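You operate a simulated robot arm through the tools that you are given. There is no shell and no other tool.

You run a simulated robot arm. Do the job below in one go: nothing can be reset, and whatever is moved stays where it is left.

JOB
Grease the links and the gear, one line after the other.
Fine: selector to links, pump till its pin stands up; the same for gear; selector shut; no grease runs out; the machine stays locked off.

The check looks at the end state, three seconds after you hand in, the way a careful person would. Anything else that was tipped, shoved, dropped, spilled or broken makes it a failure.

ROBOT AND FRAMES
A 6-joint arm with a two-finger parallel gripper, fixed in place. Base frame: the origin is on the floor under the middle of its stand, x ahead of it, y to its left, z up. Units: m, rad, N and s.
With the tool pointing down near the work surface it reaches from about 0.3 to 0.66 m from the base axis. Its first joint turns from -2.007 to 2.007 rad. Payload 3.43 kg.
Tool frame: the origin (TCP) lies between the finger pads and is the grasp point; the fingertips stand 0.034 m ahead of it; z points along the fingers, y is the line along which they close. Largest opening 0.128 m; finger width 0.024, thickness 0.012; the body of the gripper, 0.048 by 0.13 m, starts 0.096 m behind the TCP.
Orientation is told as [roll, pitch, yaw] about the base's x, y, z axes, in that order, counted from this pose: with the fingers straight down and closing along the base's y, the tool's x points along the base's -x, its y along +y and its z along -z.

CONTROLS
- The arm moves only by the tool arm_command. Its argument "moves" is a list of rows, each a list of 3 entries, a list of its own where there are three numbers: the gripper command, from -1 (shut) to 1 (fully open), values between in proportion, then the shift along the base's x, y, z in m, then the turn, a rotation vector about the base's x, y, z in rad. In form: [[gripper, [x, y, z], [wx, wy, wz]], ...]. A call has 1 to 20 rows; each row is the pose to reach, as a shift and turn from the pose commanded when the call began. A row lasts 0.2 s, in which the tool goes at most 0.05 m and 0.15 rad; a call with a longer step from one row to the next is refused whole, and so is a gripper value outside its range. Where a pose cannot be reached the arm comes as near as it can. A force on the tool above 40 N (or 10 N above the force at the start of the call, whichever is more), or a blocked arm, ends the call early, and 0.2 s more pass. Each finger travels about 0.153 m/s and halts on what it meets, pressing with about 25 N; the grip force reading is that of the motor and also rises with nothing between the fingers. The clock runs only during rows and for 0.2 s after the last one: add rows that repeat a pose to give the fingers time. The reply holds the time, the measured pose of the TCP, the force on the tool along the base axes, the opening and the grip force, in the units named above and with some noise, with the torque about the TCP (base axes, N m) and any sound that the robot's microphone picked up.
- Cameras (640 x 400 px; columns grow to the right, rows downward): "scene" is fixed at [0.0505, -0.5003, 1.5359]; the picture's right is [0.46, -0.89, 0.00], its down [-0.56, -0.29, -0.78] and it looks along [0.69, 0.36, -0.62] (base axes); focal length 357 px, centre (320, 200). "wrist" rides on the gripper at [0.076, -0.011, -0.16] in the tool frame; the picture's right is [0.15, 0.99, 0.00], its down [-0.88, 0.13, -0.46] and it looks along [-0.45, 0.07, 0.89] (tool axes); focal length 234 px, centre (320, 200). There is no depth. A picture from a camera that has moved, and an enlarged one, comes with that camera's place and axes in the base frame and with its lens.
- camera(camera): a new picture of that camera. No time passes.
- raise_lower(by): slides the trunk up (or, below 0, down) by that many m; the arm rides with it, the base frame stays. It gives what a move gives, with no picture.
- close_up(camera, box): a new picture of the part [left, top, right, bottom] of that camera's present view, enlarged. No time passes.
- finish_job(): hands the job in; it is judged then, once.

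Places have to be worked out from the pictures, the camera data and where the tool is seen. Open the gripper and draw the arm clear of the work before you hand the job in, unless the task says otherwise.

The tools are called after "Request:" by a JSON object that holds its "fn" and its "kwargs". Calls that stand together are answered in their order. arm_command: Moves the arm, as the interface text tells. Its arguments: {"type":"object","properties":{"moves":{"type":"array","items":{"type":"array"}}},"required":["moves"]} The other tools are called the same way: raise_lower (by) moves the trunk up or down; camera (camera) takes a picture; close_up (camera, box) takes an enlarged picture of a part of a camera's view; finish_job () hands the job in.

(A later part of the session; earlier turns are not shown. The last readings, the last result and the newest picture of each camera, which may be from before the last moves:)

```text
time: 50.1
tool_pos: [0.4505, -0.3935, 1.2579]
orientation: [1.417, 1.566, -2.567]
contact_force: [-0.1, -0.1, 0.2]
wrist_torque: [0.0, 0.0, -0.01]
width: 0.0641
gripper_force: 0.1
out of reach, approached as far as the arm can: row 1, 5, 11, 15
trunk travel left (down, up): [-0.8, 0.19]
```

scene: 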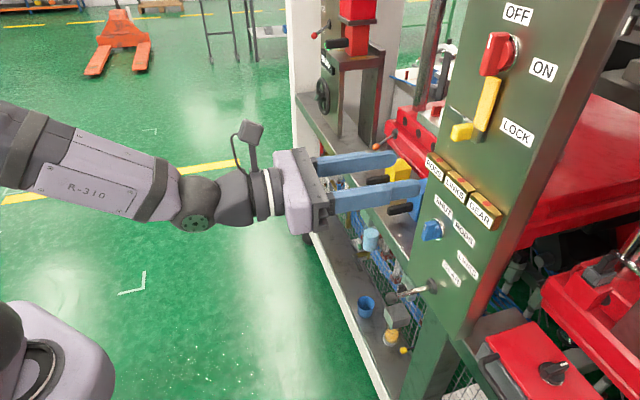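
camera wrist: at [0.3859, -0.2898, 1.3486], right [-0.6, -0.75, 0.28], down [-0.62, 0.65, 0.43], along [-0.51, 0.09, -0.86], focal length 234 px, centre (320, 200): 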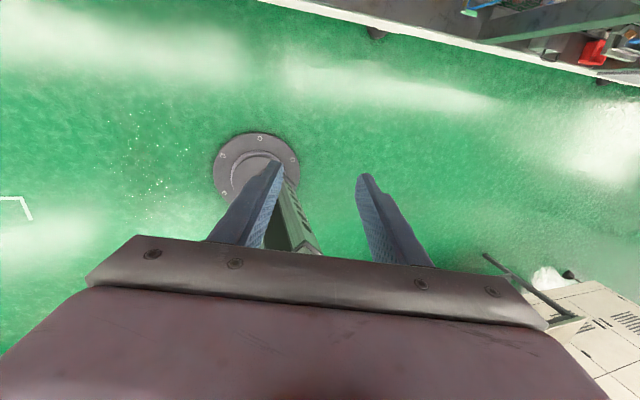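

The +roll about the tool axis itself is blocked, so the gripper-roll joint is at its end (range only about ±84°) when the camera is on top or underneath. Its middle must be with the fingers opening vertically. I roll −90° to that middle.

Request:
{"fn": "arm_command", "kwargs": {"moves": [[0, [0, 0, 0], [-0.095, 0.1066, 0]], [0, [0, 0, 0], [-0.19, 0.2133, 0]], [0, [0, 0, 0], [-0.2849, 0.3199, 0]], [0, [0, 0, 0], [-0.3799, 0.4265, 0]], [0, [0, 0, 0], [-0.4749, 0.5332, 0]], [0, [0, 0, 0], [-0.5698, 0.6398, 0]], [0, [0, 0, 0], [-0.6648, 0.7465, 0]], [0, [0, 0, 0], [-0.7598, 0.8531, 0]], [0, [0, 0, 0], [-0.8548, 0.9597, 0]], [0, [0, 0, 0], [-0.9497, 1.0664, 0]], [0, [0, 0, 0], [-1.0447, 1.173, 0]], [0, [0, 0, 0], [-1.0447, 1.173, 0]]]}}

Request:
{"fn": "arm_command", "kwargs": {"moves": [[0, [0, 0, 0], [0, 0, 0.06]], [0, [-0.005, -0.005, 0], [0, 0, 0.06]], [0, [-0.015, -0.015, 0], [0, 0, 0.06]], [0, [-0.025, -0.025, 0], [0, 0, 0.06]], [0, [-0.025, -0.025, 0], [0, 0, 0.06]]]}}

Request:
{"fn": "camera", "kwargs": {"camera": "scene"}}

```text
time: 52.7
tool_pos: [0.4516, -0.394, 1.2588]
orientation: [1.571, -0.009, -2.415]
contact_force: [-0.4, -0.6, -0.2]
wrist_torque: [0.02, -0.02, -0.04]
width: 0.0639
gripper_force: 0.1
trunk travel left (down, up): [-0.8, 0.19]
```

```text
time: 53.9
tool_pos: [0.4249, -0.4188, 1.2573]
orientation: [1.57, -0.005, -2.355]
contact_force: [0.1, -0.1, -0.6]
wrist_torque: [-0.02, 0.03, -0.02]
width: 0.0641
gripper_force: 0.0
trunk travel left (down, up): [-0.8, 0.19]
```

```text
taken
```

scene: 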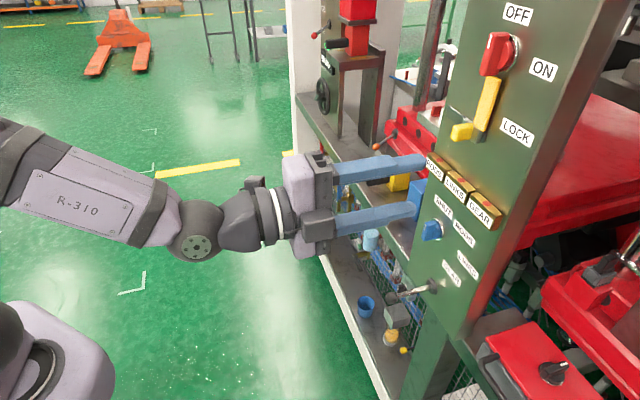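

With the fingers opening vertically, all moves including sideways ones are free, so the gripper roll was the limit. I lower the trunk by 0.1 m for a better forearm slope, still 0.10 m off the panel and above the lever.

Request:
{"fn": "raise_lower", "kwargs": {"by": -0.1}}

Request:
{"fn": "arm_command", "kwargs": {"moves": [[0, [0.013, 0.01, -0.015], [0, 0, 0]], [0, [0.026, 0.02, -0.03], [0, 0, 0]], [0, [0.039, 0.027, -0.045], [0, 0, 0]], [0, [0.051, 0.032, -0.059], [0, 0, 0]], [0, [0.051, 0.032, -0.059], [0, 0, 0]]]}}

Request:
{"fn": "camera", "kwargs": {"camera": "wrist"}}

Request:
{"fn": "close_up", "kwargs": {"camera": "scene", "box": [300, 140, 520, 300]}}

```text
time: 55.3
tool_pos: [0.4245, -0.4176, 1.1583]
orientation: [1.57, -0.008, -2.357]
contact_force: [-0.6, -0.1, -0.1]
wrist_torque: [-0.02, 0.01, 0.0]
width: 0.0637
gripper_force: 0.1
trunk travel left (down, up): [-0.7, 0.29]
```

```text
time: 56.5
tool_pos: [0.4764, -0.3858, 1.0984]
orientation: [1.57, -0.007, -2.357]
contact_force: [0.7, -0.8, -0.8]
wrist_torque: [0.01, -0.01, 0.0]
width: 0.0639
gripper_force: 0.0
trunk travel left (down, up): [-0.7, 0.29]
```

```text
taken
camera wrist: at [0.4168, -0.2199, 1.0874], right [0.11, 0.11, 0.99], down [-0.94, -0.3, 0.14], along [0.31, -0.95, 0.07], focal length 234 px, centre (320, 200)
```

wrist: 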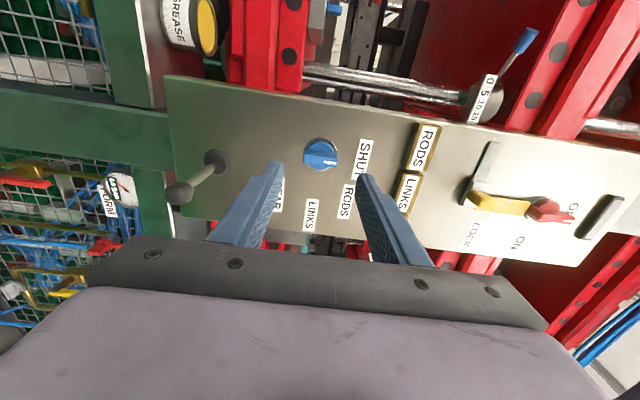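

```text
2.50 times, centred on (410, 220) of scene
camera zoom: at [0.0505, -0.5003, 1.5359], right [0.46, -0.89, 0.0], down [-0.56, -0.29, -0.78], along [0.69, 0.36, -0.62], focal length 892 px, centre (95, 150)
```

zoom: 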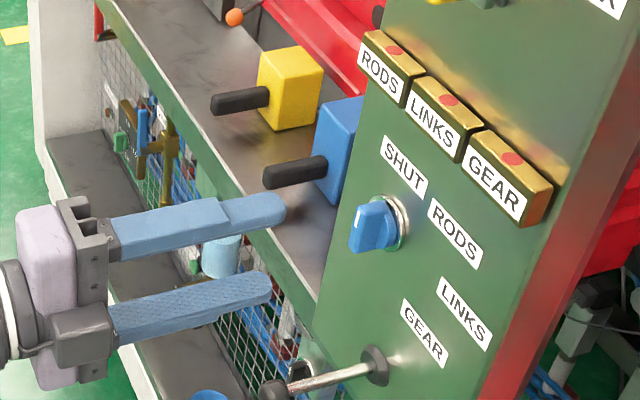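

Now exactly at the pre-grasp (0.476,-0.386,1.098). I roll toward horizontal finger closing (−90°) to grip the vertical bar, and see how far the roll joint lets me.

Request:
{"fn": "arm_command", "kwargs": {"moves": [[0, [0, 0, 0], [-0.1, 0.1, 0]], [0, [0, 0, 0], [-0.2, 0.2, 0]], [0, [0, 0, 0], [-0.3, 0.3, 0]], [0, [0, 0, 0], [-0.4, 0.4, 0]], [0, [0, 0, 0], [-0.5, 0.5, 0]], [0, [0, 0, 0], [-0.6, 0.6, 0]], [0, [0, 0, 0], [-0.7, 0.7, 0]], [0, [0, 0, 0], [-0.8, 0.8, 0]], [0, [0, 0, 0], [-0.87, 0.87, 0]], [0, [0, 0, 0], [-0.93, 0.93, 0]], [0, [0, 0, 0], [-0.98, 0.98, 0]], [0, [0, 0, 0], [-1.03, 1.03, 0]], [0, [0, 0, 0], [-1.07, 1.07, 0]], [0, [0, 0, 0], [-1.11, 1.11, 0]], [0, [0, 0, 0], [-1.11, 1.11, 0]]]}}

Request:
{"fn": "camera", "kwargs": {"camera": "wrist"}}

```text
time: 59.7
tool_pos: [0.4771, -0.3883, 1.0994]
orientation: [-1.48, -1.565, 0.695]
contact_force: [-0.5, 0.8, -0.7]
wrist_torque: [-0.02, 0.0, -0.01]
width: 0.0642
gripper_force: 0.1
trunk travel left (down, up): [-0.7, 0.29]
```

```text
taken
camera wrist: at [0.3552, -0.283, 1.0237], right [0.7, 0.7, -0.15], down [-0.23, 0.42, 0.88], along [0.68, -0.58, 0.45], focal length 234 px, centre (320, 200)
```

wrist: 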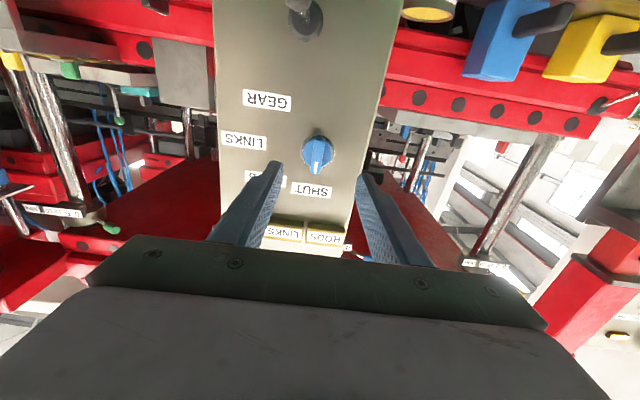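

Reached −90° cleanly, level and facing the panel. Before closing in I zoom on the knob from both cameras to judge the bar height and disc thickness.

Request:
{"fn": "close_up", "kwargs": {"camera": "wrist", "box": [270, 110, 370, 190]}}

Request:
{"fn": "close_up", "kwargs": {"camera": "scene", "box": [405, 200, 465, 250]}}

```text
5.00 times, centred on (320, 150) of wrist
camera zoom: at [0.3552, -0.283, 1.0237], right [0.7, 0.7, -0.15], down [-0.23, 0.42, 0.88], along [0.68, -0.58, 0.45], focal length 1171 px, centre (320, 450)
```

zoom: 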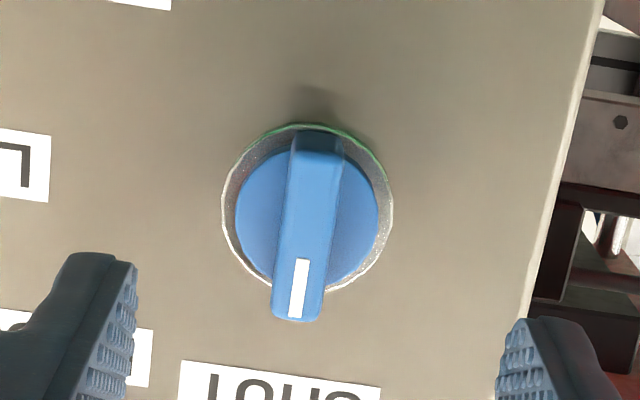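

```text
8.00 times, centred on (435, 225) of scene
camera zoom: at [0.0505, -0.5003, 1.5359], right [0.46, -0.89, 0.0], down [-0.56, -0.29, -0.78], along [0.69, 0.36, -0.62], focal length 2854 px, centre (-600, 0)
```

zoom: 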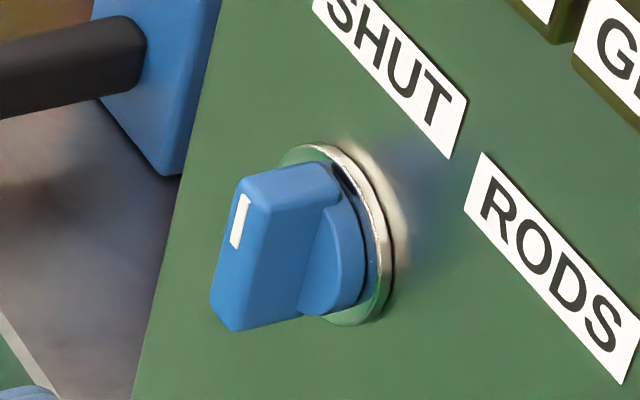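

The bar is about 12 mm wide and stands about 24 mm off the panel, with the disc front near 12 mm. I advance so the fingertips end about 15 mm off the panel with the fingers open around the bar.

Request:
{"fn": "arm_command", "kwargs": {"moves": [[0, [0.014, -0.014, -0.0005], [0, 0, 0]], [0, [0.028, -0.028, -0.001], [0, 0, 0]], [0, [0.04, -0.04, -0.001], [0, 0, 0]], [0, [0.0495, -0.0495, -0.001], [0, 0, 0]], [0, [0.0495, -0.0495, -0.001], [0, 0, 0]]]}}

Request:
{"fn": "close_up", "kwargs": {"camera": "scene", "box": [360, 180, 480, 280]}}

Request:
{"fn": "close_up", "kwargs": {"camera": "wrist", "box": [220, 60, 420, 220]}}

```text
time: 60.9
tool_pos: [0.5255, -0.4361, 1.0978]
orientation: [-1.495, -1.566, 0.708]
contact_force: [-0.5, 0.4, 0.2]
wrist_torque: [-0.01, 0.03, 0.0]
width: 0.0641
gripper_force: 0.2
trunk travel left (down, up): [-0.7, 0.29]
```

```text
4.00 times, centred on (420, 230) of scene
camera zoom: at [0.0505, -0.5003, 1.5359], right [0.46, -0.89, 0.0], down [-0.56, -0.29, -0.78], along [0.69, 0.36, -0.62], focal length 1427 px, centre (-80, 80)
```

zoom: 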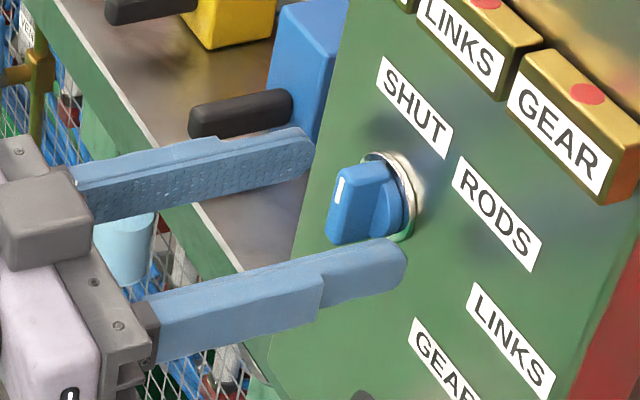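

```text
2.50 times, centred on (320, 140) of wrist
camera zoom: at [0.4042, -0.3322, 1.0228], right [0.7, 0.7, -0.15], down [-0.23, 0.42, 0.88], along [0.68, -0.58, 0.45], focal length 585 px, centre (320, 350)
```

zoom: 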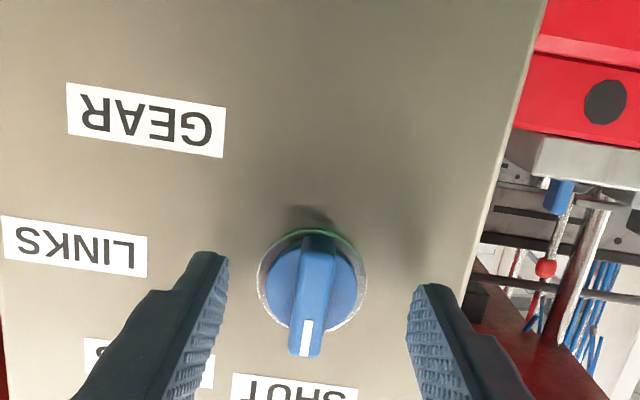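

The bar sits centred between the fingers. I close on it.

Request:
{"fn": "arm_command", "kwargs": {"moves": [[-1, [0, 0, 0], [0, 0, 0]], [-1, [0, 0, 0], [0, 0, 0]], [-1, [0, 0, 0], [0, 0, 0]]]}}

Request:
{"fn": "close_up", "kwargs": {"camera": "scene", "box": [360, 180, 480, 280]}}

```text
time: 61.7
tool_pos: [0.523, -0.4392, 1.0984]
orientation: [-1.301, -1.569, 0.515]
contact_force: [-6.8, -8.7, -0.3]
wrist_torque: [-0.1, -0.27, -0.35]
width: 0.0118
gripper_force: 45.1
trunk travel left (down, up): [-0.7, 0.29]
```

```text
4.00 times, centred on (420, 230) of scene
camera zoom: at [0.0505, -0.5003, 1.5359], right [0.46, -0.89, 0.0], down [-0.56, -0.29, -0.78], along [0.69, 0.36, -0.62], focal length 1427 px, centre (-80, 80)
```

zoom: 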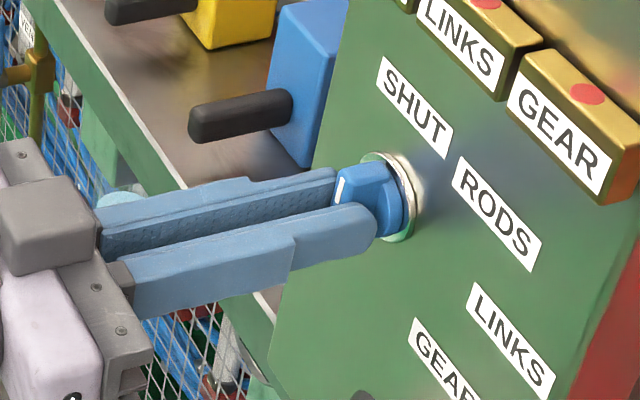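

Gripped: 11.8 mm width matches the bar, with a small sideways force showing the knob axis about 3 mm further right. I take that out and turn 90° clockwise to LINKS.

Request:
{"fn": "arm_command", "kwargs": {"moves": [[-1, [-0.003, -0.003, 0], [0, 0, 0]], [-1, [-0.003, -0.003, 0], [0.093, -0.093, 0]], [-1, [-0.003, -0.003, 0], [0.185, -0.185, 0]], [-1, [-0.003, -0.003, 0], [0.278, -0.278, 0]], [-1, [-0.003, -0.003, 0], [0.37, -0.37, 0]], [-1, [-0.003, -0.003, 0], [0.463, -0.463, 0]], [-1, [-0.003, -0.003, 0], [0.556, -0.556, 0]], [-1, [-0.003, -0.003, 0], [0.648, -0.648, 0]], [-1, [-0.003, -0.003, 0], [0.741, -0.741, 0]], [-1, [-0.003, -0.003, 0], [0.833, -0.833, 0]], [-1, [-0.003, -0.003, 0], [0.926, -0.926, 0]], [-1, [-0.003, -0.003, 0], [1.018, -1.018, 0]], [-1, [-0.003, -0.003, 0], [1.111, -1.111, 0]], [-1, [-0.003, -0.003, 0], [1.111, -1.111, 0]]]}}

Request:
{"fn": "close_up", "kwargs": {"camera": "scene", "box": [360, 180, 480, 280]}}

Request:
{"fn": "close_up", "kwargs": {"camera": "wrist", "box": [180, 60, 460, 260]}}

```text
time: 64.7
tool_pos: [0.5244, -0.4372, 1.1002]
orientation: [1.573, -0.006, -2.355]
contact_force: [15.4, 5.8, 10.2]
wrist_torque: [-0.12, -0.12, -0.12]
width: 0.0119
gripper_force: 45.2
trunk travel left (down, up): [-0.7, 0.29]
```

```text
4.00 times, centred on (420, 230) of scene
camera zoom: at [0.0505, -0.5003, 1.5359], right [0.46, -0.89, 0.0], down [-0.56, -0.29, -0.78], along [0.69, 0.36, -0.62], focal length 1427 px, centre (-80, 80)
```

zoom: 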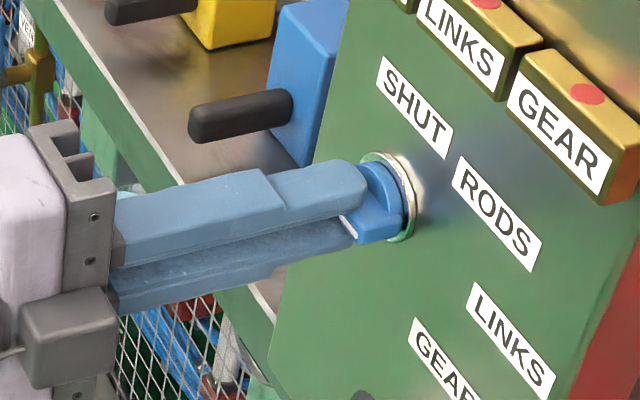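

```text
2.00 times, centred on (320, 160) of wrist
camera zoom: at [0.4651, -0.2712, 1.0879], right [0.1, 0.11, 0.99], down [-0.94, -0.3, 0.13], along [0.31, -0.95, 0.07], focal length 468 px, centre (320, 280)
```

zoom: 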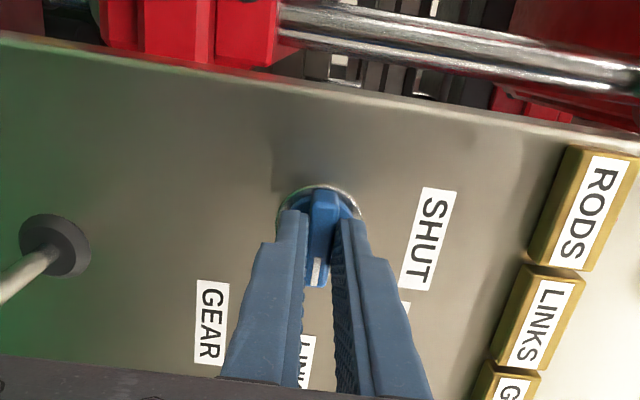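

The mark now points right at LINKS. I release, back away, and check that the selector stays there.

Request:
{"fn": "arm_command", "kwargs": {"moves": [[-0.4, [0, 0, 0], [0, 0, 0]], [-0.2, [0, 0, 0], [0, 0, 0]], [-0.2, [-0.014, 0.014, 0], [0, 0, 0]], [-0.2, [-0.034, 0.034, 0], [0, 0, 0]], [-0.2, [-0.06, 0.06, 0], [0, 0, 0]], [-0.2, [-0.06, 0.06, 0], [0, 0, 0]]]}}

Request:
{"fn": "close_up", "kwargs": {"camera": "scene", "box": [400, 140, 520, 300]}}

Request:
{"fn": "camera", "kwargs": {"camera": "wrist"}}

```text
time: 66.1
tool_pos: [0.4626, -0.3794, 1.0999]
orientation: [1.571, -0.006, -2.357]
contact_force: [0.6, -0.3, -0.5]
wrist_torque: [0.0, -0.03, 0.01]
width: 0.0509
gripper_force: 0.0
trunk travel left (down, up): [-0.7, 0.29]
```

```text
2.50 times, centred on (460, 220) of scene
camera zoom: at [0.0505, -0.5003, 1.5359], right [0.46, -0.89, 0.0], down [-0.56, -0.29, -0.78], along [0.69, 0.36, -0.62], focal length 892 px, centre (-30, 150)
```

zoom: 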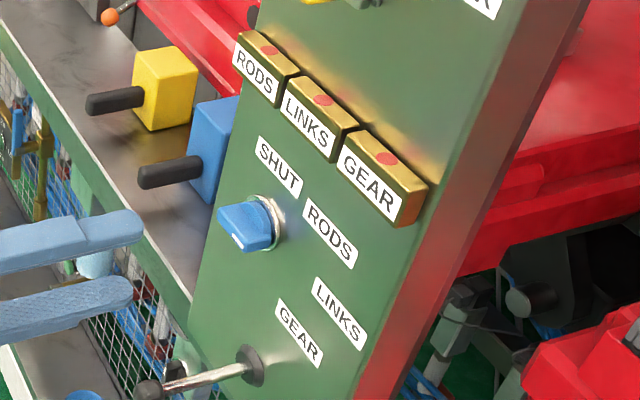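

```text
taken
camera wrist: at [0.4025, -0.2137, 1.0871], right [0.11, 0.11, 0.99], down [-0.94, -0.3, 0.13], along [0.31, -0.95, 0.07], focal length 234 px, centre (320, 200)
```

wrist: 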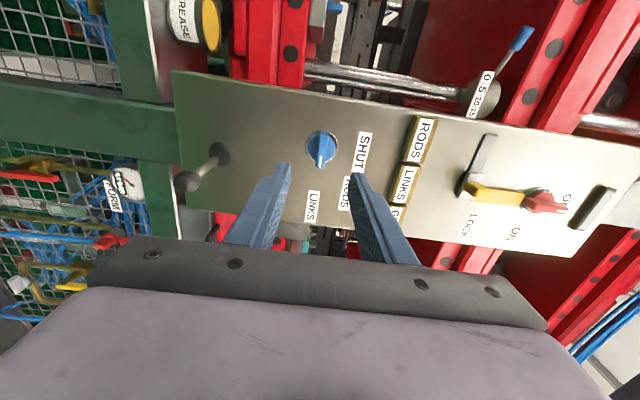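

The selector holds at LINKS and the LINKS pin is still down. The lever ball is at about (0.475,-0.431,0.979), 9 cm off the panel, tilted slightly up from a boss at z≈0.968. I back off in line with it, then lower the trunk to that height.

Request:
{"fn": "close_up", "kwargs": {"camera": "wrist", "box": [150, 110, 370, 220]}}

Request:
{"fn": "arm_command", "kwargs": {"moves": [[-0.2, [-0.012, 0.001, 0], [0, 0, 0]], [-0.2, [-0.025, 0, 0], [0, 0, 0]], [-0.2, [-0.0372, -0.002, 0], [0, 0, 0]], [-0.2, [-0.0372, -0.002, 0], [0, 0, 0]]]}}

```text
2.91 times, centred on (260, 165) of wrist
camera zoom: at [0.4025, -0.2137, 1.0871], right [0.11, 0.11, 0.99], down [-0.94, -0.3, 0.13], along [0.31, -0.95, 0.07], focal length 681 px, centre (494, 302)
```

zoom: 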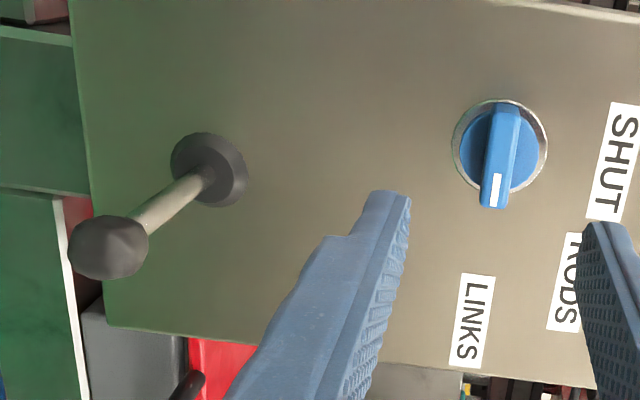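

```text
time: 67.1
tool_pos: [0.4257, -0.3832, 1.0985]
orientation: [1.571, -0.005, -2.353]
contact_force: [0.6, 0.6, 1.1]
wrist_torque: [0.06, 0.02, 0.0]
width: 0.051
gripper_force: 0.0
trunk travel left (down, up): [-0.7, 0.29]
```

Reached without limits. I lower the trunk 0.12 m to bring the fingers level with the lever ball, still clear in front of it.

Request:
{"fn": "raise_lower", "kwargs": {"by": -0.12}}

Request:
{"fn": "camera", "kwargs": {"camera": "wrist"}}

Request:
{"fn": "close_up", "kwargs": {"camera": "scene", "box": [290, 220, 470, 340]}}

```text
time: 68.6
tool_pos: [0.4259, -0.3809, 0.9788]
orientation: [1.571, -0.005, -2.355]
contact_force: [0.2, 0.1, -0.2]
wrist_torque: [-0.01, -0.01, 0.01]
width: 0.0515
gripper_force: 0.0
trunk travel left (down, up): [-0.58, 0.41]
```

```text
taken
camera wrist: at [0.3656, -0.2163, 0.9673], right [0.11, 0.11, 0.99], down [-0.94, -0.3, 0.13], along [0.31, -0.95, 0.07], focal length 234 px, centre (320, 200)
```

wrist: 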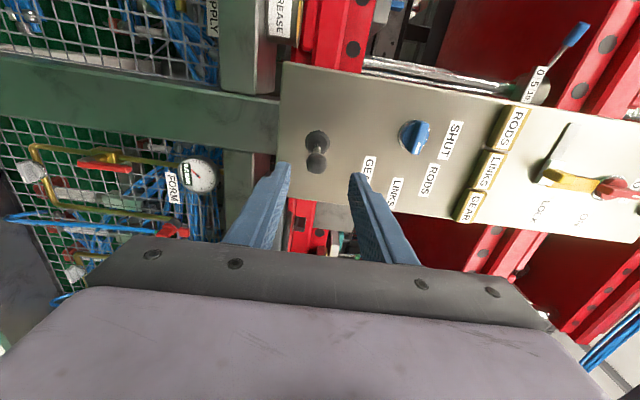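

```text
3.33 times, centred on (380, 280) of scene
camera zoom: at [0.0505, -0.5003, 1.5359], right [0.46, -0.89, 0.0], down [-0.56, -0.29, -0.78], along [0.69, 0.36, -0.62], focal length 1189 px, centre (120, -67)
```

zoom: 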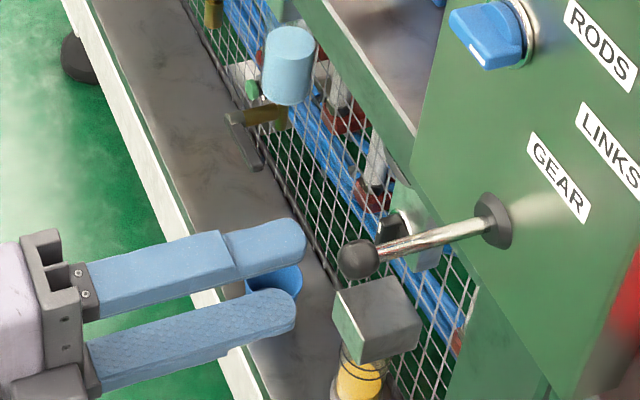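

The ball lies right between the open fingers' line. I advance 4.8 cm so the fingertips cage the ball from above and below.

Request:
{"fn": "arm_command", "kwargs": {"moves": [[-0.2, [0.012, -0.012, -0.001], [0, 0, 0]], [-0.2, [0.024, -0.024, -0.001], [0, 0, 0]], [-0.2, [0.034, -0.034, -0.001], [0, 0, 0]], [-0.2, [0.034, -0.034, -0.001], [0, 0, 0]]]}}

Request:
{"fn": "close_up", "kwargs": {"camera": "scene", "box": [330, 220, 470, 320]}}

Request:
{"fn": "close_up", "kwargs": {"camera": "wrist", "box": [220, 80, 420, 220]}}

```text
time: 69.6
tool_pos: [0.459, -0.4156, 0.977]
orientation: [1.57, -0.005, -2.356]
contact_force: [0.7, 0.3, 0.3]
wrist_torque: [0.03, 0.02, 0.04]
width: 0.0511
gripper_force: 0.0
trunk travel left (down, up): [-0.58, 0.41]
```

```text
4.00 times, centred on (400, 270) of scene
camera zoom: at [0.0505, -0.5003, 1.5359], right [0.46, -0.89, 0.0], down [-0.56, -0.29, -0.78], along [0.69, 0.36, -0.62], focal length 1427 px, centre (0, -80)
```

zoom: 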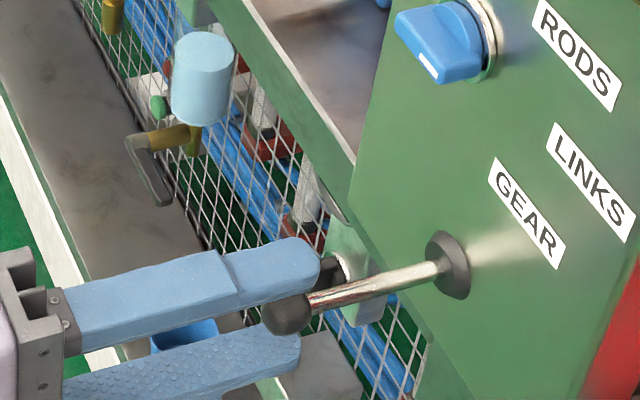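

```text
2.86 times, centred on (320, 150) of wrist
camera zoom: at [0.3994, -0.2496, 0.9663], right [0.11, 0.11, 0.99], down [-0.94, -0.3, 0.13], along [0.31, -0.95, 0.07], focal length 669 px, centre (320, 343)
```

zoom: 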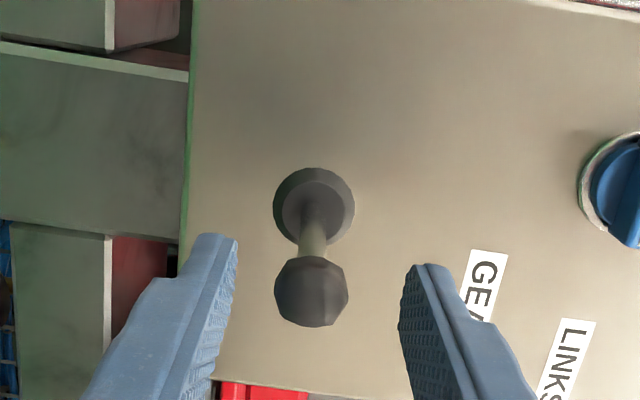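

Ball is centred between the fingertips. I narrow the cage to about 34 mm around the ~25 mm ball and press down slowly, watching force and sound.

Request:
{"fn": "arm_command", "kwargs": {"moves": [[-0.47, [0, 0, -0.001], [0, 0, 0]], [-0.47, [0, 0, -0.006], [0, 0, 0]], [-0.47, [0, 0, -0.012], [0, 0, 0]], [-0.47, [0.001, -0.001, -0.018], [0, 0, 0]], [-0.47, [0.001, -0.001, -0.024], [0, 0, 0]], [-0.47, [0.001, -0.001, -0.024], [0, 0, 0]]]}}

Request:
{"fn": "close_up", "kwargs": {"camera": "scene", "box": [330, 220, 470, 320]}}

Request:
{"fn": "close_up", "kwargs": {"camera": "scene", "box": [410, 140, 510, 240]}}

```text
time: 71.0
tool_pos: [0.4601, -0.4171, 0.9531]
orientation: [1.572, -0.005, -2.356]
contact_force: [-1.2, 1.0, 0.9]
wrist_torque: [-0.01, -0.02, 0.0]
width: 0.0345
gripper_force: 1.0
trunk travel left (down, up): [-0.58, 0.41]
```

```text
4.00 times, centred on (400, 270) of scene
camera zoom: at [0.0505, -0.5003, 1.5359], right [0.46, -0.89, 0.0], down [-0.56, -0.29, -0.78], along [0.69, 0.36, -0.62], focal length 1427 px, centre (0, -80)
```

zoom: 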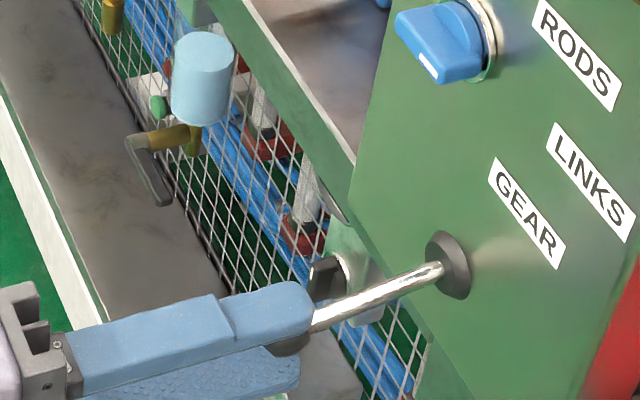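

```text
4.00 times, centred on (460, 190) of scene
camera zoom: at [0.0505, -0.5003, 1.5359], right [0.46, -0.89, 0.0], down [-0.56, -0.29, -0.78], along [0.69, 0.36, -0.62], focal length 1427 px, centre (-240, 240)
```

zoom: 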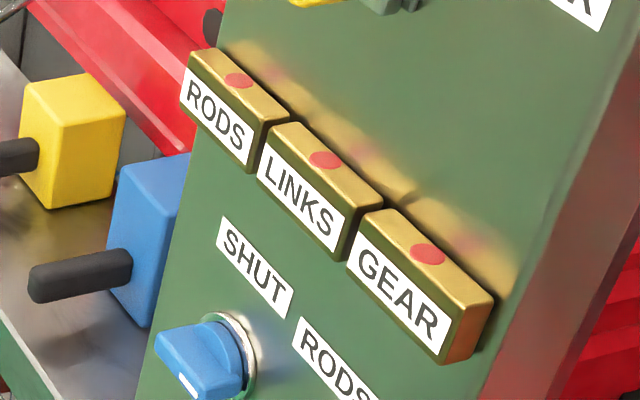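

The lever follows down with almost no force and the pins are unchanged. I continue the down stroke along the lever's arc to find its lower stop.

Request:
{"fn": "arm_command", "kwargs": {"moves": [[-0.47, [0.0005, -0.0005, -0.006], [0, 0, 0]], [-0.47, [0.0012, -0.0012, -0.012], [0, 0, 0]], [-0.47, [0.0022, -0.0022, -0.018], [0, 0, 0]], [-0.47, [0.0035, -0.0035, -0.024], [0, 0, 0]], [-0.47, [0.005, -0.005, -0.03], [0, 0, 0]], [-0.47, [0.005, -0.005, -0.03], [0, 0, 0]]]}}

Request:
{"fn": "close_up", "kwargs": {"camera": "scene", "box": [330, 140, 510, 330]}}

```text
time: 72.4
tool_pos: [0.4643, -0.4233, 0.9234]
orientation: [1.571, -0.005, -2.357]
contact_force: [0.2, -0.1, 2.5]
wrist_torque: [-0.05, -0.09, 0.0]
width: 0.0355
gripper_force: 1.2
trunk travel left (down, up): [-0.58, 0.41]
```

```text
2.11 times, centred on (420, 235) of scene
camera zoom: at [0.0505, -0.5003, 1.5359], right [0.46, -0.89, 0.0], down [-0.56, -0.29, -0.78], along [0.69, 0.36, -0.62], focal length 751 px, centre (110, 126)
```

zoom: 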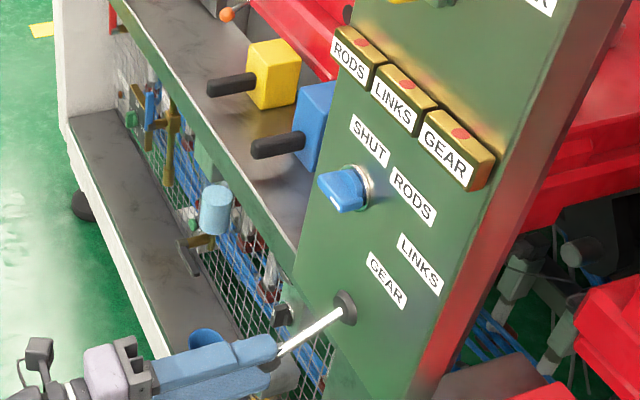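

Only about 2.5 N at roughly −26°. I keep going down in small steps, with the cage opened a little so nothing jams as the rod tilts.

Request:
{"fn": "arm_command", "kwargs": {"moves": [[-0.35, [0.002, -0.002, -0.0064], [0, 0, 0]], [-0.35, [0.0045, -0.0045, -0.0129], [0, 0, 0]], [-0.35, [0.007, -0.007, -0.019], [0, 0, 0]], [-0.35, [0.0105, -0.0105, -0.0247], [0, 0, 0]], [-0.35, [0.0105, -0.0105, -0.0247], [0, 0, 0]]]}}

Request:
{"fn": "close_up", "kwargs": {"camera": "scene", "box": [330, 140, 510, 330]}}

Request:
{"fn": "close_up", "kwargs": {"camera": "wrist", "box": [180, 60, 460, 240]}}

```text
time: 73.6
tool_pos: [0.473, -0.4315, 0.9097]
orientation: [1.595, -0.005, -2.356]
contact_force: [-10.3, 10.9, 26.1]
wrist_torque: [-0.75, -0.79, 0.04]
width: 0.0569
gripper_force: 13.2
trunk travel left (down, up): [-0.58, 0.41]
```

```text
2.11 times, centred on (420, 235) of scene
camera zoom: at [0.0505, -0.5003, 1.5359], right [0.46, -0.89, 0.0], down [-0.56, -0.29, -0.78], along [0.69, 0.36, -0.62], focal length 751 px, centre (110, 126)
```

zoom: 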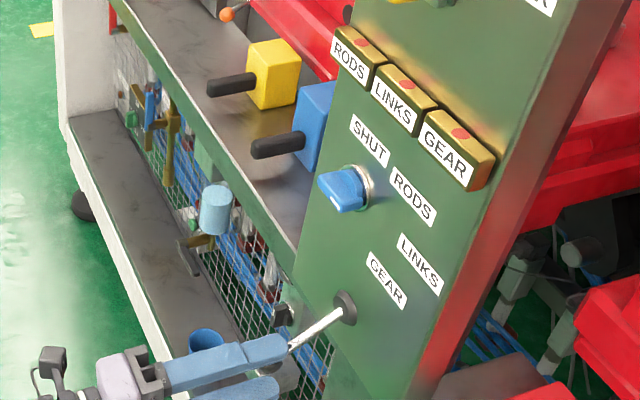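

```text
2.22 times, centred on (320, 150) of wrist
camera zoom: at [0.414, -0.2656, 0.8941], right [0.09, 0.12, 0.99], down [-0.95, -0.3, 0.12], along [0.31, -0.95, 0.09], focal length 520 px, centre (320, 311)
```

zoom: 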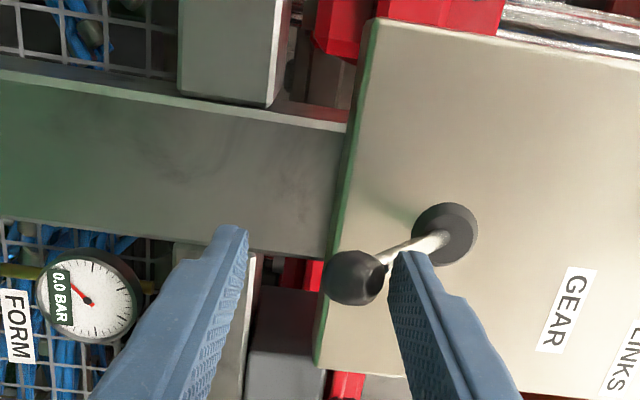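

The lower stop is at about −28° (26 N now, pins still down). I release and lift the lever along its arc toward its upper end.

Request:
{"fn": "arm_command", "kwargs": {"moves": [[-0.47, [-0.0105, 0.0105, 0.0247], [0, 0, 0]], [-0.47, [-0.0125, 0.0125, 0.038], [0, 0, 0]], [-0.47, [-0.0147, 0.0147, 0.0505], [0, 0, 0]], [-0.47, [-0.0167, 0.0167, 0.066], [0, 0, 0]], [-0.47, [-0.0167, 0.0167, 0.0816], [0, 0, 0]], [-0.47, [-0.0147, 0.0147, 0.0971], [0, 0, 0]], [-0.47, [-0.0147, 0.0147, 0.0971], [0, 0, 0]]]}}

Request:
{"fn": "close_up", "kwargs": {"camera": "scene", "box": [330, 140, 510, 330]}}

```text
time: 75.2
tool_pos: [0.4588, -0.4171, 0.989]
orientation: [1.555, -0.004, -2.357]
contact_force: [-7.0, 5.0, -19.9]
wrist_torque: [0.35, 0.36, -0.01]
width: 0.0457
gripper_force: 10.4
trunk travel left (down, up): [-0.58, 0.41]
```

```text
2.11 times, centred on (420, 235) of scene
camera zoom: at [0.0505, -0.5003, 1.5359], right [0.46, -0.89, 0.0], down [-0.56, -0.29, -0.78], along [0.69, 0.36, -0.62], focal length 751 px, centre (110, 126)
```

zoom: 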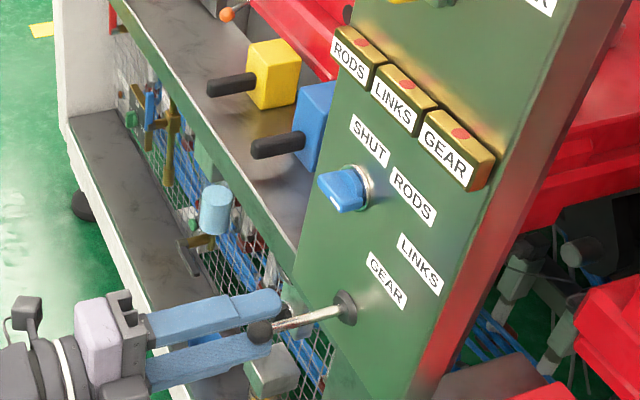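

The upper stop is where the lever started (about +7°), so one full stroke is done; a stroke is +7° to −28°. I zoom on the pins, then make another down stroke.

Request:
{"fn": "close_up", "kwargs": {"camera": "scene", "box": [430, 145, 510, 225]}}

Request:
{"fn": "arm_command", "kwargs": {"moves": [[-0.47, [0, 0, -0.0128], [0, 0, 0]], [-0.47, [-0.001, 0.001, -0.0308], [0, 0, 0]], [-0.47, [-0.001, 0.001, -0.0458], [0, 0, 0]], [-0.47, [0.001, -0.001, -0.0608], [0, 0, 0]], [-0.47, [0.0035, -0.0035, -0.0708], [0, 0, 0]], [-0.47, [0.0045, -0.0045, -0.0768], [0, 0, 0]], [-0.47, [0.0045, -0.0045, -0.0768], [0, 0, 0]]]}}

Request:
{"fn": "close_up", "kwargs": {"camera": "scene", "box": [430, 145, 510, 225]}}

```text
5.00 times, centred on (470, 185) of scene
camera zoom: at [0.0505, -0.5003, 1.5359], right [0.46, -0.89, 0.0], down [-0.56, -0.29, -0.78], along [0.69, 0.36, -0.62], focal length 1784 px, centre (-430, 275)
```

zoom: 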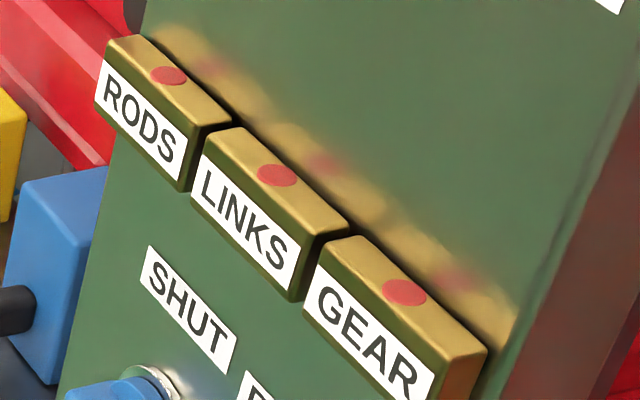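

```text
time: 76.8
tool_pos: [0.4648, -0.4221, 0.9208]
orientation: [1.574, -0.004, -2.357]
contact_force: [-0.9, 0.8, 4.6]
wrist_torque: [-0.08, -0.21, 0.0]
width: 0.0366
gripper_force: 2.4
trunk travel left (down, up): [-0.58, 0.41]
```

```text
5.00 times, centred on (470, 185) of scene
camera zoom: at [0.0505, -0.5003, 1.5359], right [0.46, -0.89, 0.0], down [-0.56, -0.29, -0.78], along [0.69, 0.36, -0.62], focal length 1784 px, centre (-430, 275)
```

zoom: 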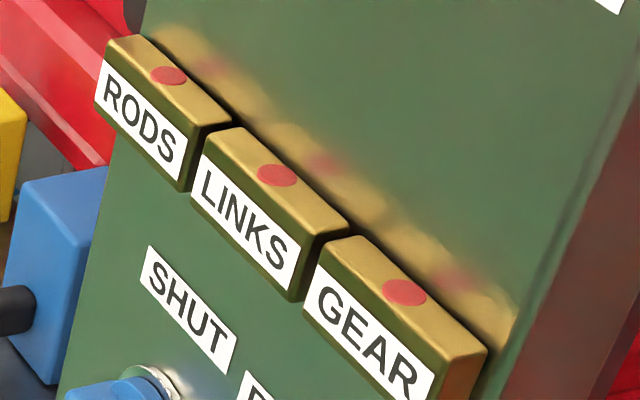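

Pins still flush; the lever is at its lower stop again (about 5 N). I do the next full up and down stroke and look again.

Request:
{"fn": "arm_command", "kwargs": {"moves": [[-0.47, [-0.0025, 0.0025, 0.016], [0, 0, 0]], [-0.47, [-0.0045, 0.0045, 0.031], [0, 0, 0]], [-0.47, [-0.0045, 0.0045, 0.046], [0, 0, 0]], [-0.47, [-0.0045, 0.0045, 0.059], [0, 0, 0]], [-0.47, [-0.004, 0.004, 0.068], [0, 0, 0]], [-0.47, [-0.004, 0.004, 0.068], [0, 0, 0]], [-0.47, [-0.0045, 0.0045, 0.054], [0, 0, 0]], [-0.47, [-0.0045, 0.0045, 0.04], [0, 0, 0]], [-0.47, [-0.0045, 0.0045, 0.026], [0, 0, 0]], [-0.47, [-0.0025, 0.0025, 0.012], [0, 0, 0]], [-0.47, [-0.0005, 0.0005, 0.003], [0, 0, 0]], [-0.47, [0, 0, -0.003], [0, 0, 0]], [-0.47, [0, 0, -0.003], [0, 0, 0]]]}}

Request:
{"fn": "close_up", "kwargs": {"camera": "scene", "box": [430, 145, 510, 225]}}

Request:
{"fn": "close_up", "kwargs": {"camera": "scene", "box": [330, 140, 510, 330]}}

```text
time: 79.6
tool_pos: [0.4646, -0.4206, 0.9174]
orientation: [1.577, -0.005, -2.355]
contact_force: [-1.4, 1.3, 7.4]
wrist_torque: [-0.13, -0.29, 0.05]
width: 0.0386
gripper_force: 4.2
trunk travel left (down, up): [-0.58, 0.41]
```

```text
5.00 times, centred on (470, 185) of scene
camera zoom: at [0.0505, -0.5003, 1.5359], right [0.46, -0.89, 0.0], down [-0.56, -0.29, -0.78], along [0.69, 0.36, -0.62], focal length 1784 px, centre (-430, 275)
```

zoom: 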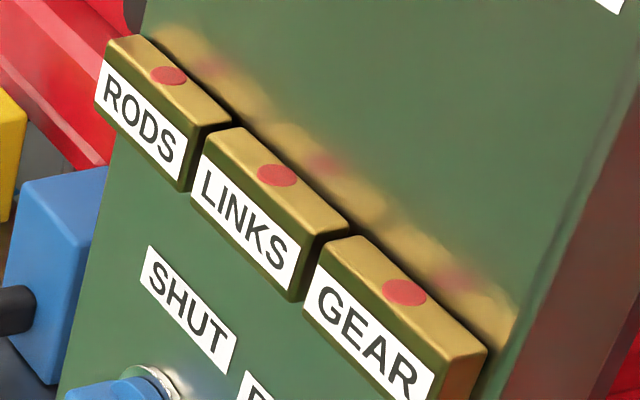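

```text
2.11 times, centred on (420, 235) of scene
camera zoom: at [0.0505, -0.5003, 1.5359], right [0.46, -0.89, 0.0], down [-0.56, -0.29, -0.78], along [0.69, 0.36, -0.62], focal length 751 px, centre (110, 126)
```

zoom: 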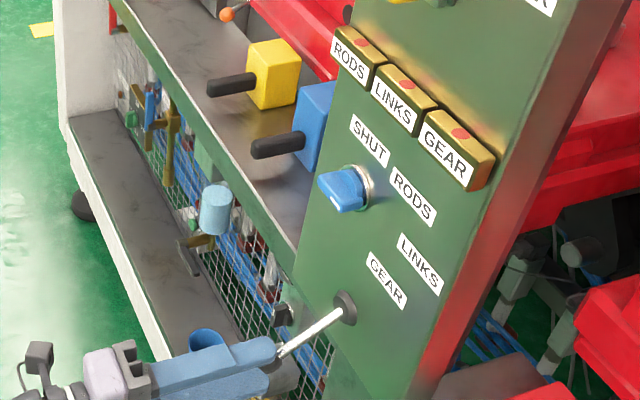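

Still flush after three down strokes, so I carry on stroke by stroke with slightly firmer end stops, checking each time.

Request:
{"fn": "arm_command", "kwargs": {"moves": [[-0.47, [-0.0025, 0.0025, 0.019], [0, 0, 0]], [-0.47, [-0.0045, 0.0045, 0.034], [0, 0, 0]], [-0.47, [-0.0045, 0.0045, 0.049], [0, 0, 0]], [-0.47, [-0.0045, 0.0045, 0.063], [0, 0, 0]], [-0.47, [-0.004, 0.004, 0.074], [0, 0, 0]], [-0.47, [-0.004, 0.004, 0.074], [0, 0, 0]]]}}

Request:
{"fn": "close_up", "kwargs": {"camera": "scene", "box": [430, 145, 510, 225]}}

Request:
{"fn": "arm_command", "kwargs": {"moves": [[-0.47, [-0.0005, 0.0005, -0.014], [0, 0, 0]], [-0.47, [-0.0005, 0.0005, -0.028], [0, 0, 0]], [-0.47, [-0.0005, 0.0005, -0.042], [0, 0, 0]], [-0.47, [0.0005, -0.0005, -0.056], [0, 0, 0]], [-0.47, [0.003, -0.003, -0.069], [0, 0, 0]], [-0.47, [0.004, -0.004, -0.078], [0, 0, 0]], [-0.47, [0.004, -0.004, -0.078], [0, 0, 0]]]}}

Request:
{"fn": "close_up", "kwargs": {"camera": "scene", "box": [430, 145, 510, 225]}}

```text
time: 81.0
tool_pos: [0.4627, -0.4173, 0.9851]
orientation: [1.561, -0.004, -2.357]
contact_force: [-3.4, 3.2, -11.9]
wrist_torque: [0.2, 0.19, -0.03]
width: 0.0411
gripper_force: 6.6
trunk travel left (down, up): [-0.58, 0.41]
```

```text
5.00 times, centred on (470, 185) of scene
camera zoom: at [0.0505, -0.5003, 1.5359], right [0.46, -0.89, 0.0], down [-0.56, -0.29, -0.78], along [0.69, 0.36, -0.62], focal length 1784 px, centre (-430, 275)
```

zoom: 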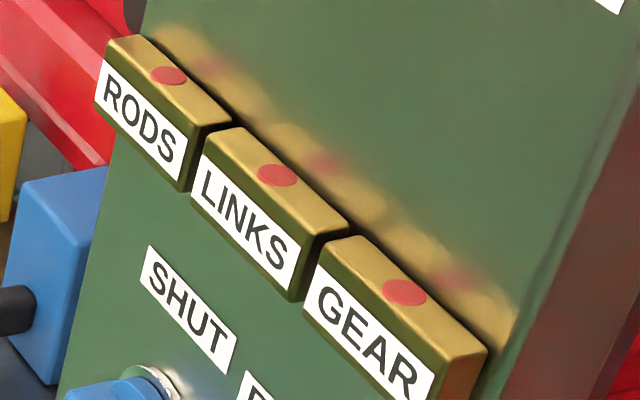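

```text
time: 82.6
tool_pos: [0.464, -0.422, 0.9163]
orientation: [1.582, -0.004, -2.354]
contact_force: [-3.2, 5.7, 13.7]
wrist_torque: [-0.43, -0.46, -0.03]
width: 0.0417
gripper_force: 7.4
trunk travel left (down, up): [-0.58, 0.41]
```

```text
5.00 times, centred on (470, 185) of scene
camera zoom: at [0.0505, -0.5003, 1.5359], right [0.46, -0.89, 0.0], down [-0.56, -0.29, -0.78], along [0.69, 0.36, -0.62], focal length 1784 px, centre (-430, 275)
```

zoom: 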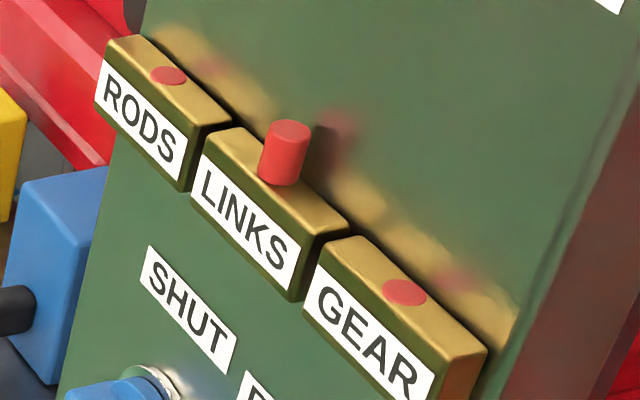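

The LINKS pin now stands up clearly, so I stop pumping. I ease off the lever, open slightly and withdraw straight back.

Request:
{"fn": "arm_command", "kwargs": {"moves": [[-0.47, [0, 0, 0.007], [0, 0, 0]], [-0.2, [0, 0, 0.009], [0, 0, 0]], [-0.2, [-0.012, 0.012, 0.009], [0, 0, 0]], [-0.2, [-0.03, 0.03, 0.009], [0, 0, 0]], [-0.2, [-0.05, 0.05, 0.009], [0, 0, 0]], [-0.2, [-0.05, 0.05, 0.009], [0, 0, 0]]]}}

Request:
{"fn": "camera", "kwargs": {"camera": "scene"}}

```text
time: 84.0
tool_pos: [0.415, -0.373, 0.9209]
orientation: [1.571, -0.004, -2.354]
contact_force: [1.0, 0.1, 0.4]
wrist_torque: [0.05, 0.0, -0.01]
width: 0.0512
gripper_force: 0.0
trunk travel left (down, up): [-0.58, 0.41]
```

```text
taken
```

scene: 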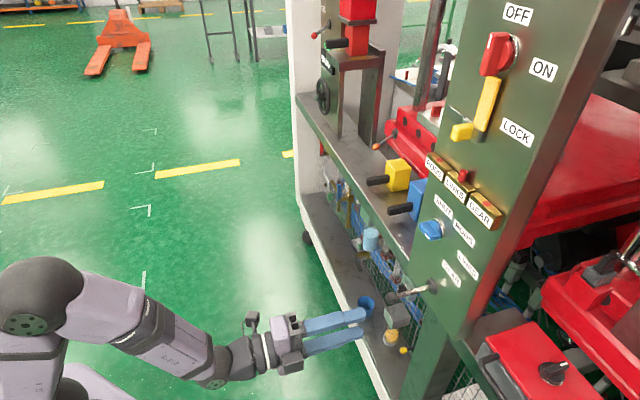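

The lever has sprung back up by itself and the LINKS pin stays up. I raise the trunk again and go to the selector pre-grasp, with fingers vertical to suit the now horizontal bar.

Request:
{"fn": "raise_lower", "kwargs": {"by": 0.12}}

Request:
{"fn": "arm_command", "kwargs": {"moves": [[-0.2, [0.015, -0.004, 0.02], [0, 0, 0]], [-0.2, [0.03, -0.008, 0.04], [0, 0, 0]], [-0.2, [0.045, -0.012, 0.0595], [0, 0, 0]], [-0.2, [0.059, -0.016, 0.0595], [0, 0, 0]], [-0.2, [0.059, -0.016, 0.0595], [0, 0, 0]]]}}

Request:
{"fn": "close_up", "kwargs": {"camera": "wrist", "box": [220, 80, 420, 220]}}

Request:
{"fn": "close_up", "kwargs": {"camera": "scene", "box": [360, 180, 480, 280]}}

```text
time: 85.5
tool_pos: [0.4154, -0.3733, 1.0394]
orientation: [1.57, -0.006, -2.356]
contact_force: [1.2, -0.7, 0.4]
wrist_torque: [0.0, 0.02, 0.03]
width: 0.0513
gripper_force: 0.0
trunk travel left (down, up): [-0.7, 0.29]
```

```text
time: 86.7
tool_pos: [0.4761, -0.3893, 1.1004]
orientation: [1.572, -0.004, -2.356]
contact_force: [-0.5, 0.0, -0.2]
wrist_torque: [0.01, -0.01, -0.02]
width: 0.0515
gripper_force: 0.0
trunk travel left (down, up): [-0.7, 0.29]
```

```text
2.86 times, centred on (320, 150) of wrist
camera zoom: at [0.4162, -0.2228, 1.0884], right [0.11, 0.11, 0.99], down [-0.94, -0.3, 0.13], along [0.31, -0.95, 0.07], focal length 669 px, centre (320, 343)
```

zoom: 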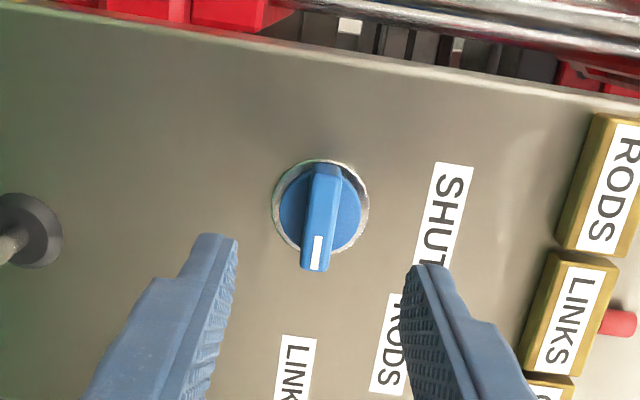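

```text
4.00 times, centred on (420, 230) of scene
camera zoom: at [0.0505, -0.5003, 1.5359], right [0.46, -0.89, 0.0], down [-0.56, -0.29, -0.78], along [0.69, 0.36, -0.62], focal length 1427 px, centre (-80, 80)
```

zoom: 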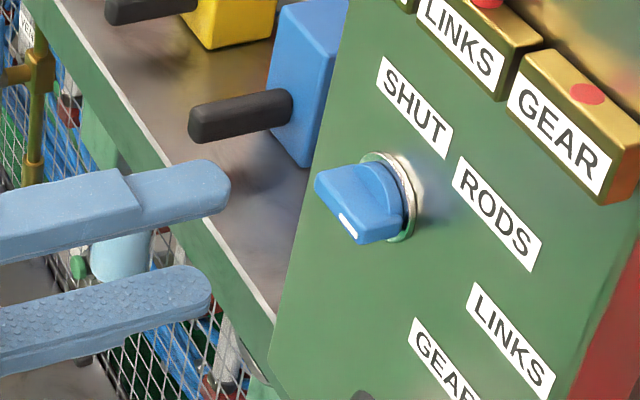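

Well aligned with the horizontal bar. I advance to the same depth as before and close.

Request:
{"fn": "arm_command", "kwargs": {"moves": [[-0.2, [0.014, -0.014, 0], [0, 0, 0]], [-0.2, [0.028, -0.029, 0], [0, 0, 0]], [-0.2, [0.04, -0.041, 0], [0, 0, 0]], [-0.2, [0.0478, -0.0488, 0], [0, 0, 0]], [-0.2, [0.0478, -0.0488, 0], [0, 0, 0]], [-1, [0.0478, -0.0488, 0], [0, 0, 0]], [-1, [0.0478, -0.0488, 0], [0, 0, 0]], [-1, [0.0478, -0.0488, 0], [0, 0, 0]]]}}

Request:
{"fn": "close_up", "kwargs": {"camera": "scene", "box": [360, 180, 480, 280]}}

```text
time: 88.5
tool_pos: [0.5219, -0.4375, 1.1]
orientation: [1.57, -0.007, -2.356]
contact_force: [1.5, -0.7, 2.1]
wrist_torque: [0.01, 0.01, -0.06]
width: 0.0118
gripper_force: 45.4
trunk travel left (down, up): [-0.7, 0.29]
```

```text
4.00 times, centred on (420, 230) of scene
camera zoom: at [0.0505, -0.5003, 1.5359], right [0.46, -0.89, 0.0], down [-0.56, -0.29, -0.78], along [0.69, 0.36, -0.62], focal length 1427 px, centre (-80, 80)
```

zoom: 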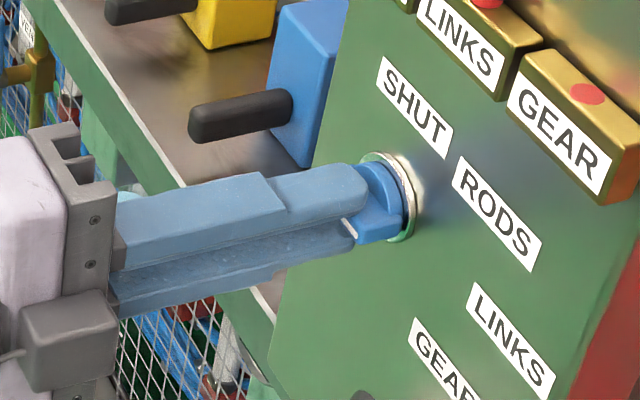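

Gripped at 11.8 mm with hardly any side force. I turn 45° further clockwise to GEAR.

Request:
{"fn": "arm_command", "kwargs": {"moves": [[-1, [0, 0, 0], [0.0925, -0.0925, 0]], [-1, [0, 0, 0], [0.185, -0.185, 0]], [-1, [0, 0, 0], [0.2776, -0.2776, 0]], [-1, [0, 0, 0], [0.37, -0.37, 0]], [-1, [0, 0, 0], [0.4627, -0.4627, 0]], [-1, [0, 0, 0], [0.5553, -0.5553, 0]], [-1, [0, 0, 0], [0.5553, -0.5553, 0]]]}}

Request:
{"fn": "close_up", "kwargs": {"camera": "scene", "box": [360, 180, 480, 280]}}

```text
time: 90.1
tool_pos: [0.5219, -0.4378, 1.1]
orientation: [1.576, 0.783, -2.356]
contact_force: [2.6, -1.9, 6.1]
wrist_torque: [0.58, 0.59, -0.91]
width: 0.0118
gripper_force: 44.8
trunk travel left (down, up): [-0.7, 0.29]
```

```text
4.00 times, centred on (420, 230) of scene
camera zoom: at [0.0505, -0.5003, 1.5359], right [0.46, -0.89, 0.0], down [-0.56, -0.29, -0.78], along [0.69, 0.36, -0.62], focal length 1427 px, centre (-80, 80)
```

zoom: 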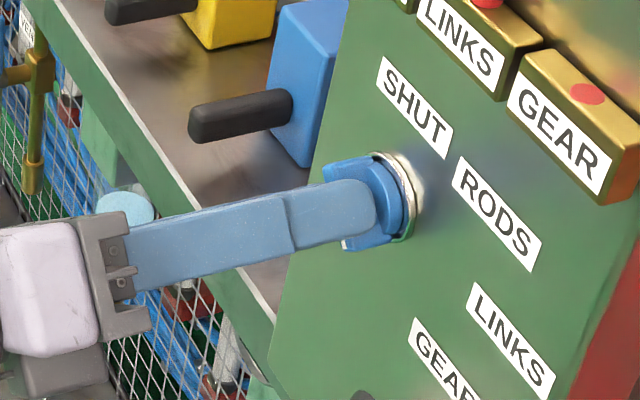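

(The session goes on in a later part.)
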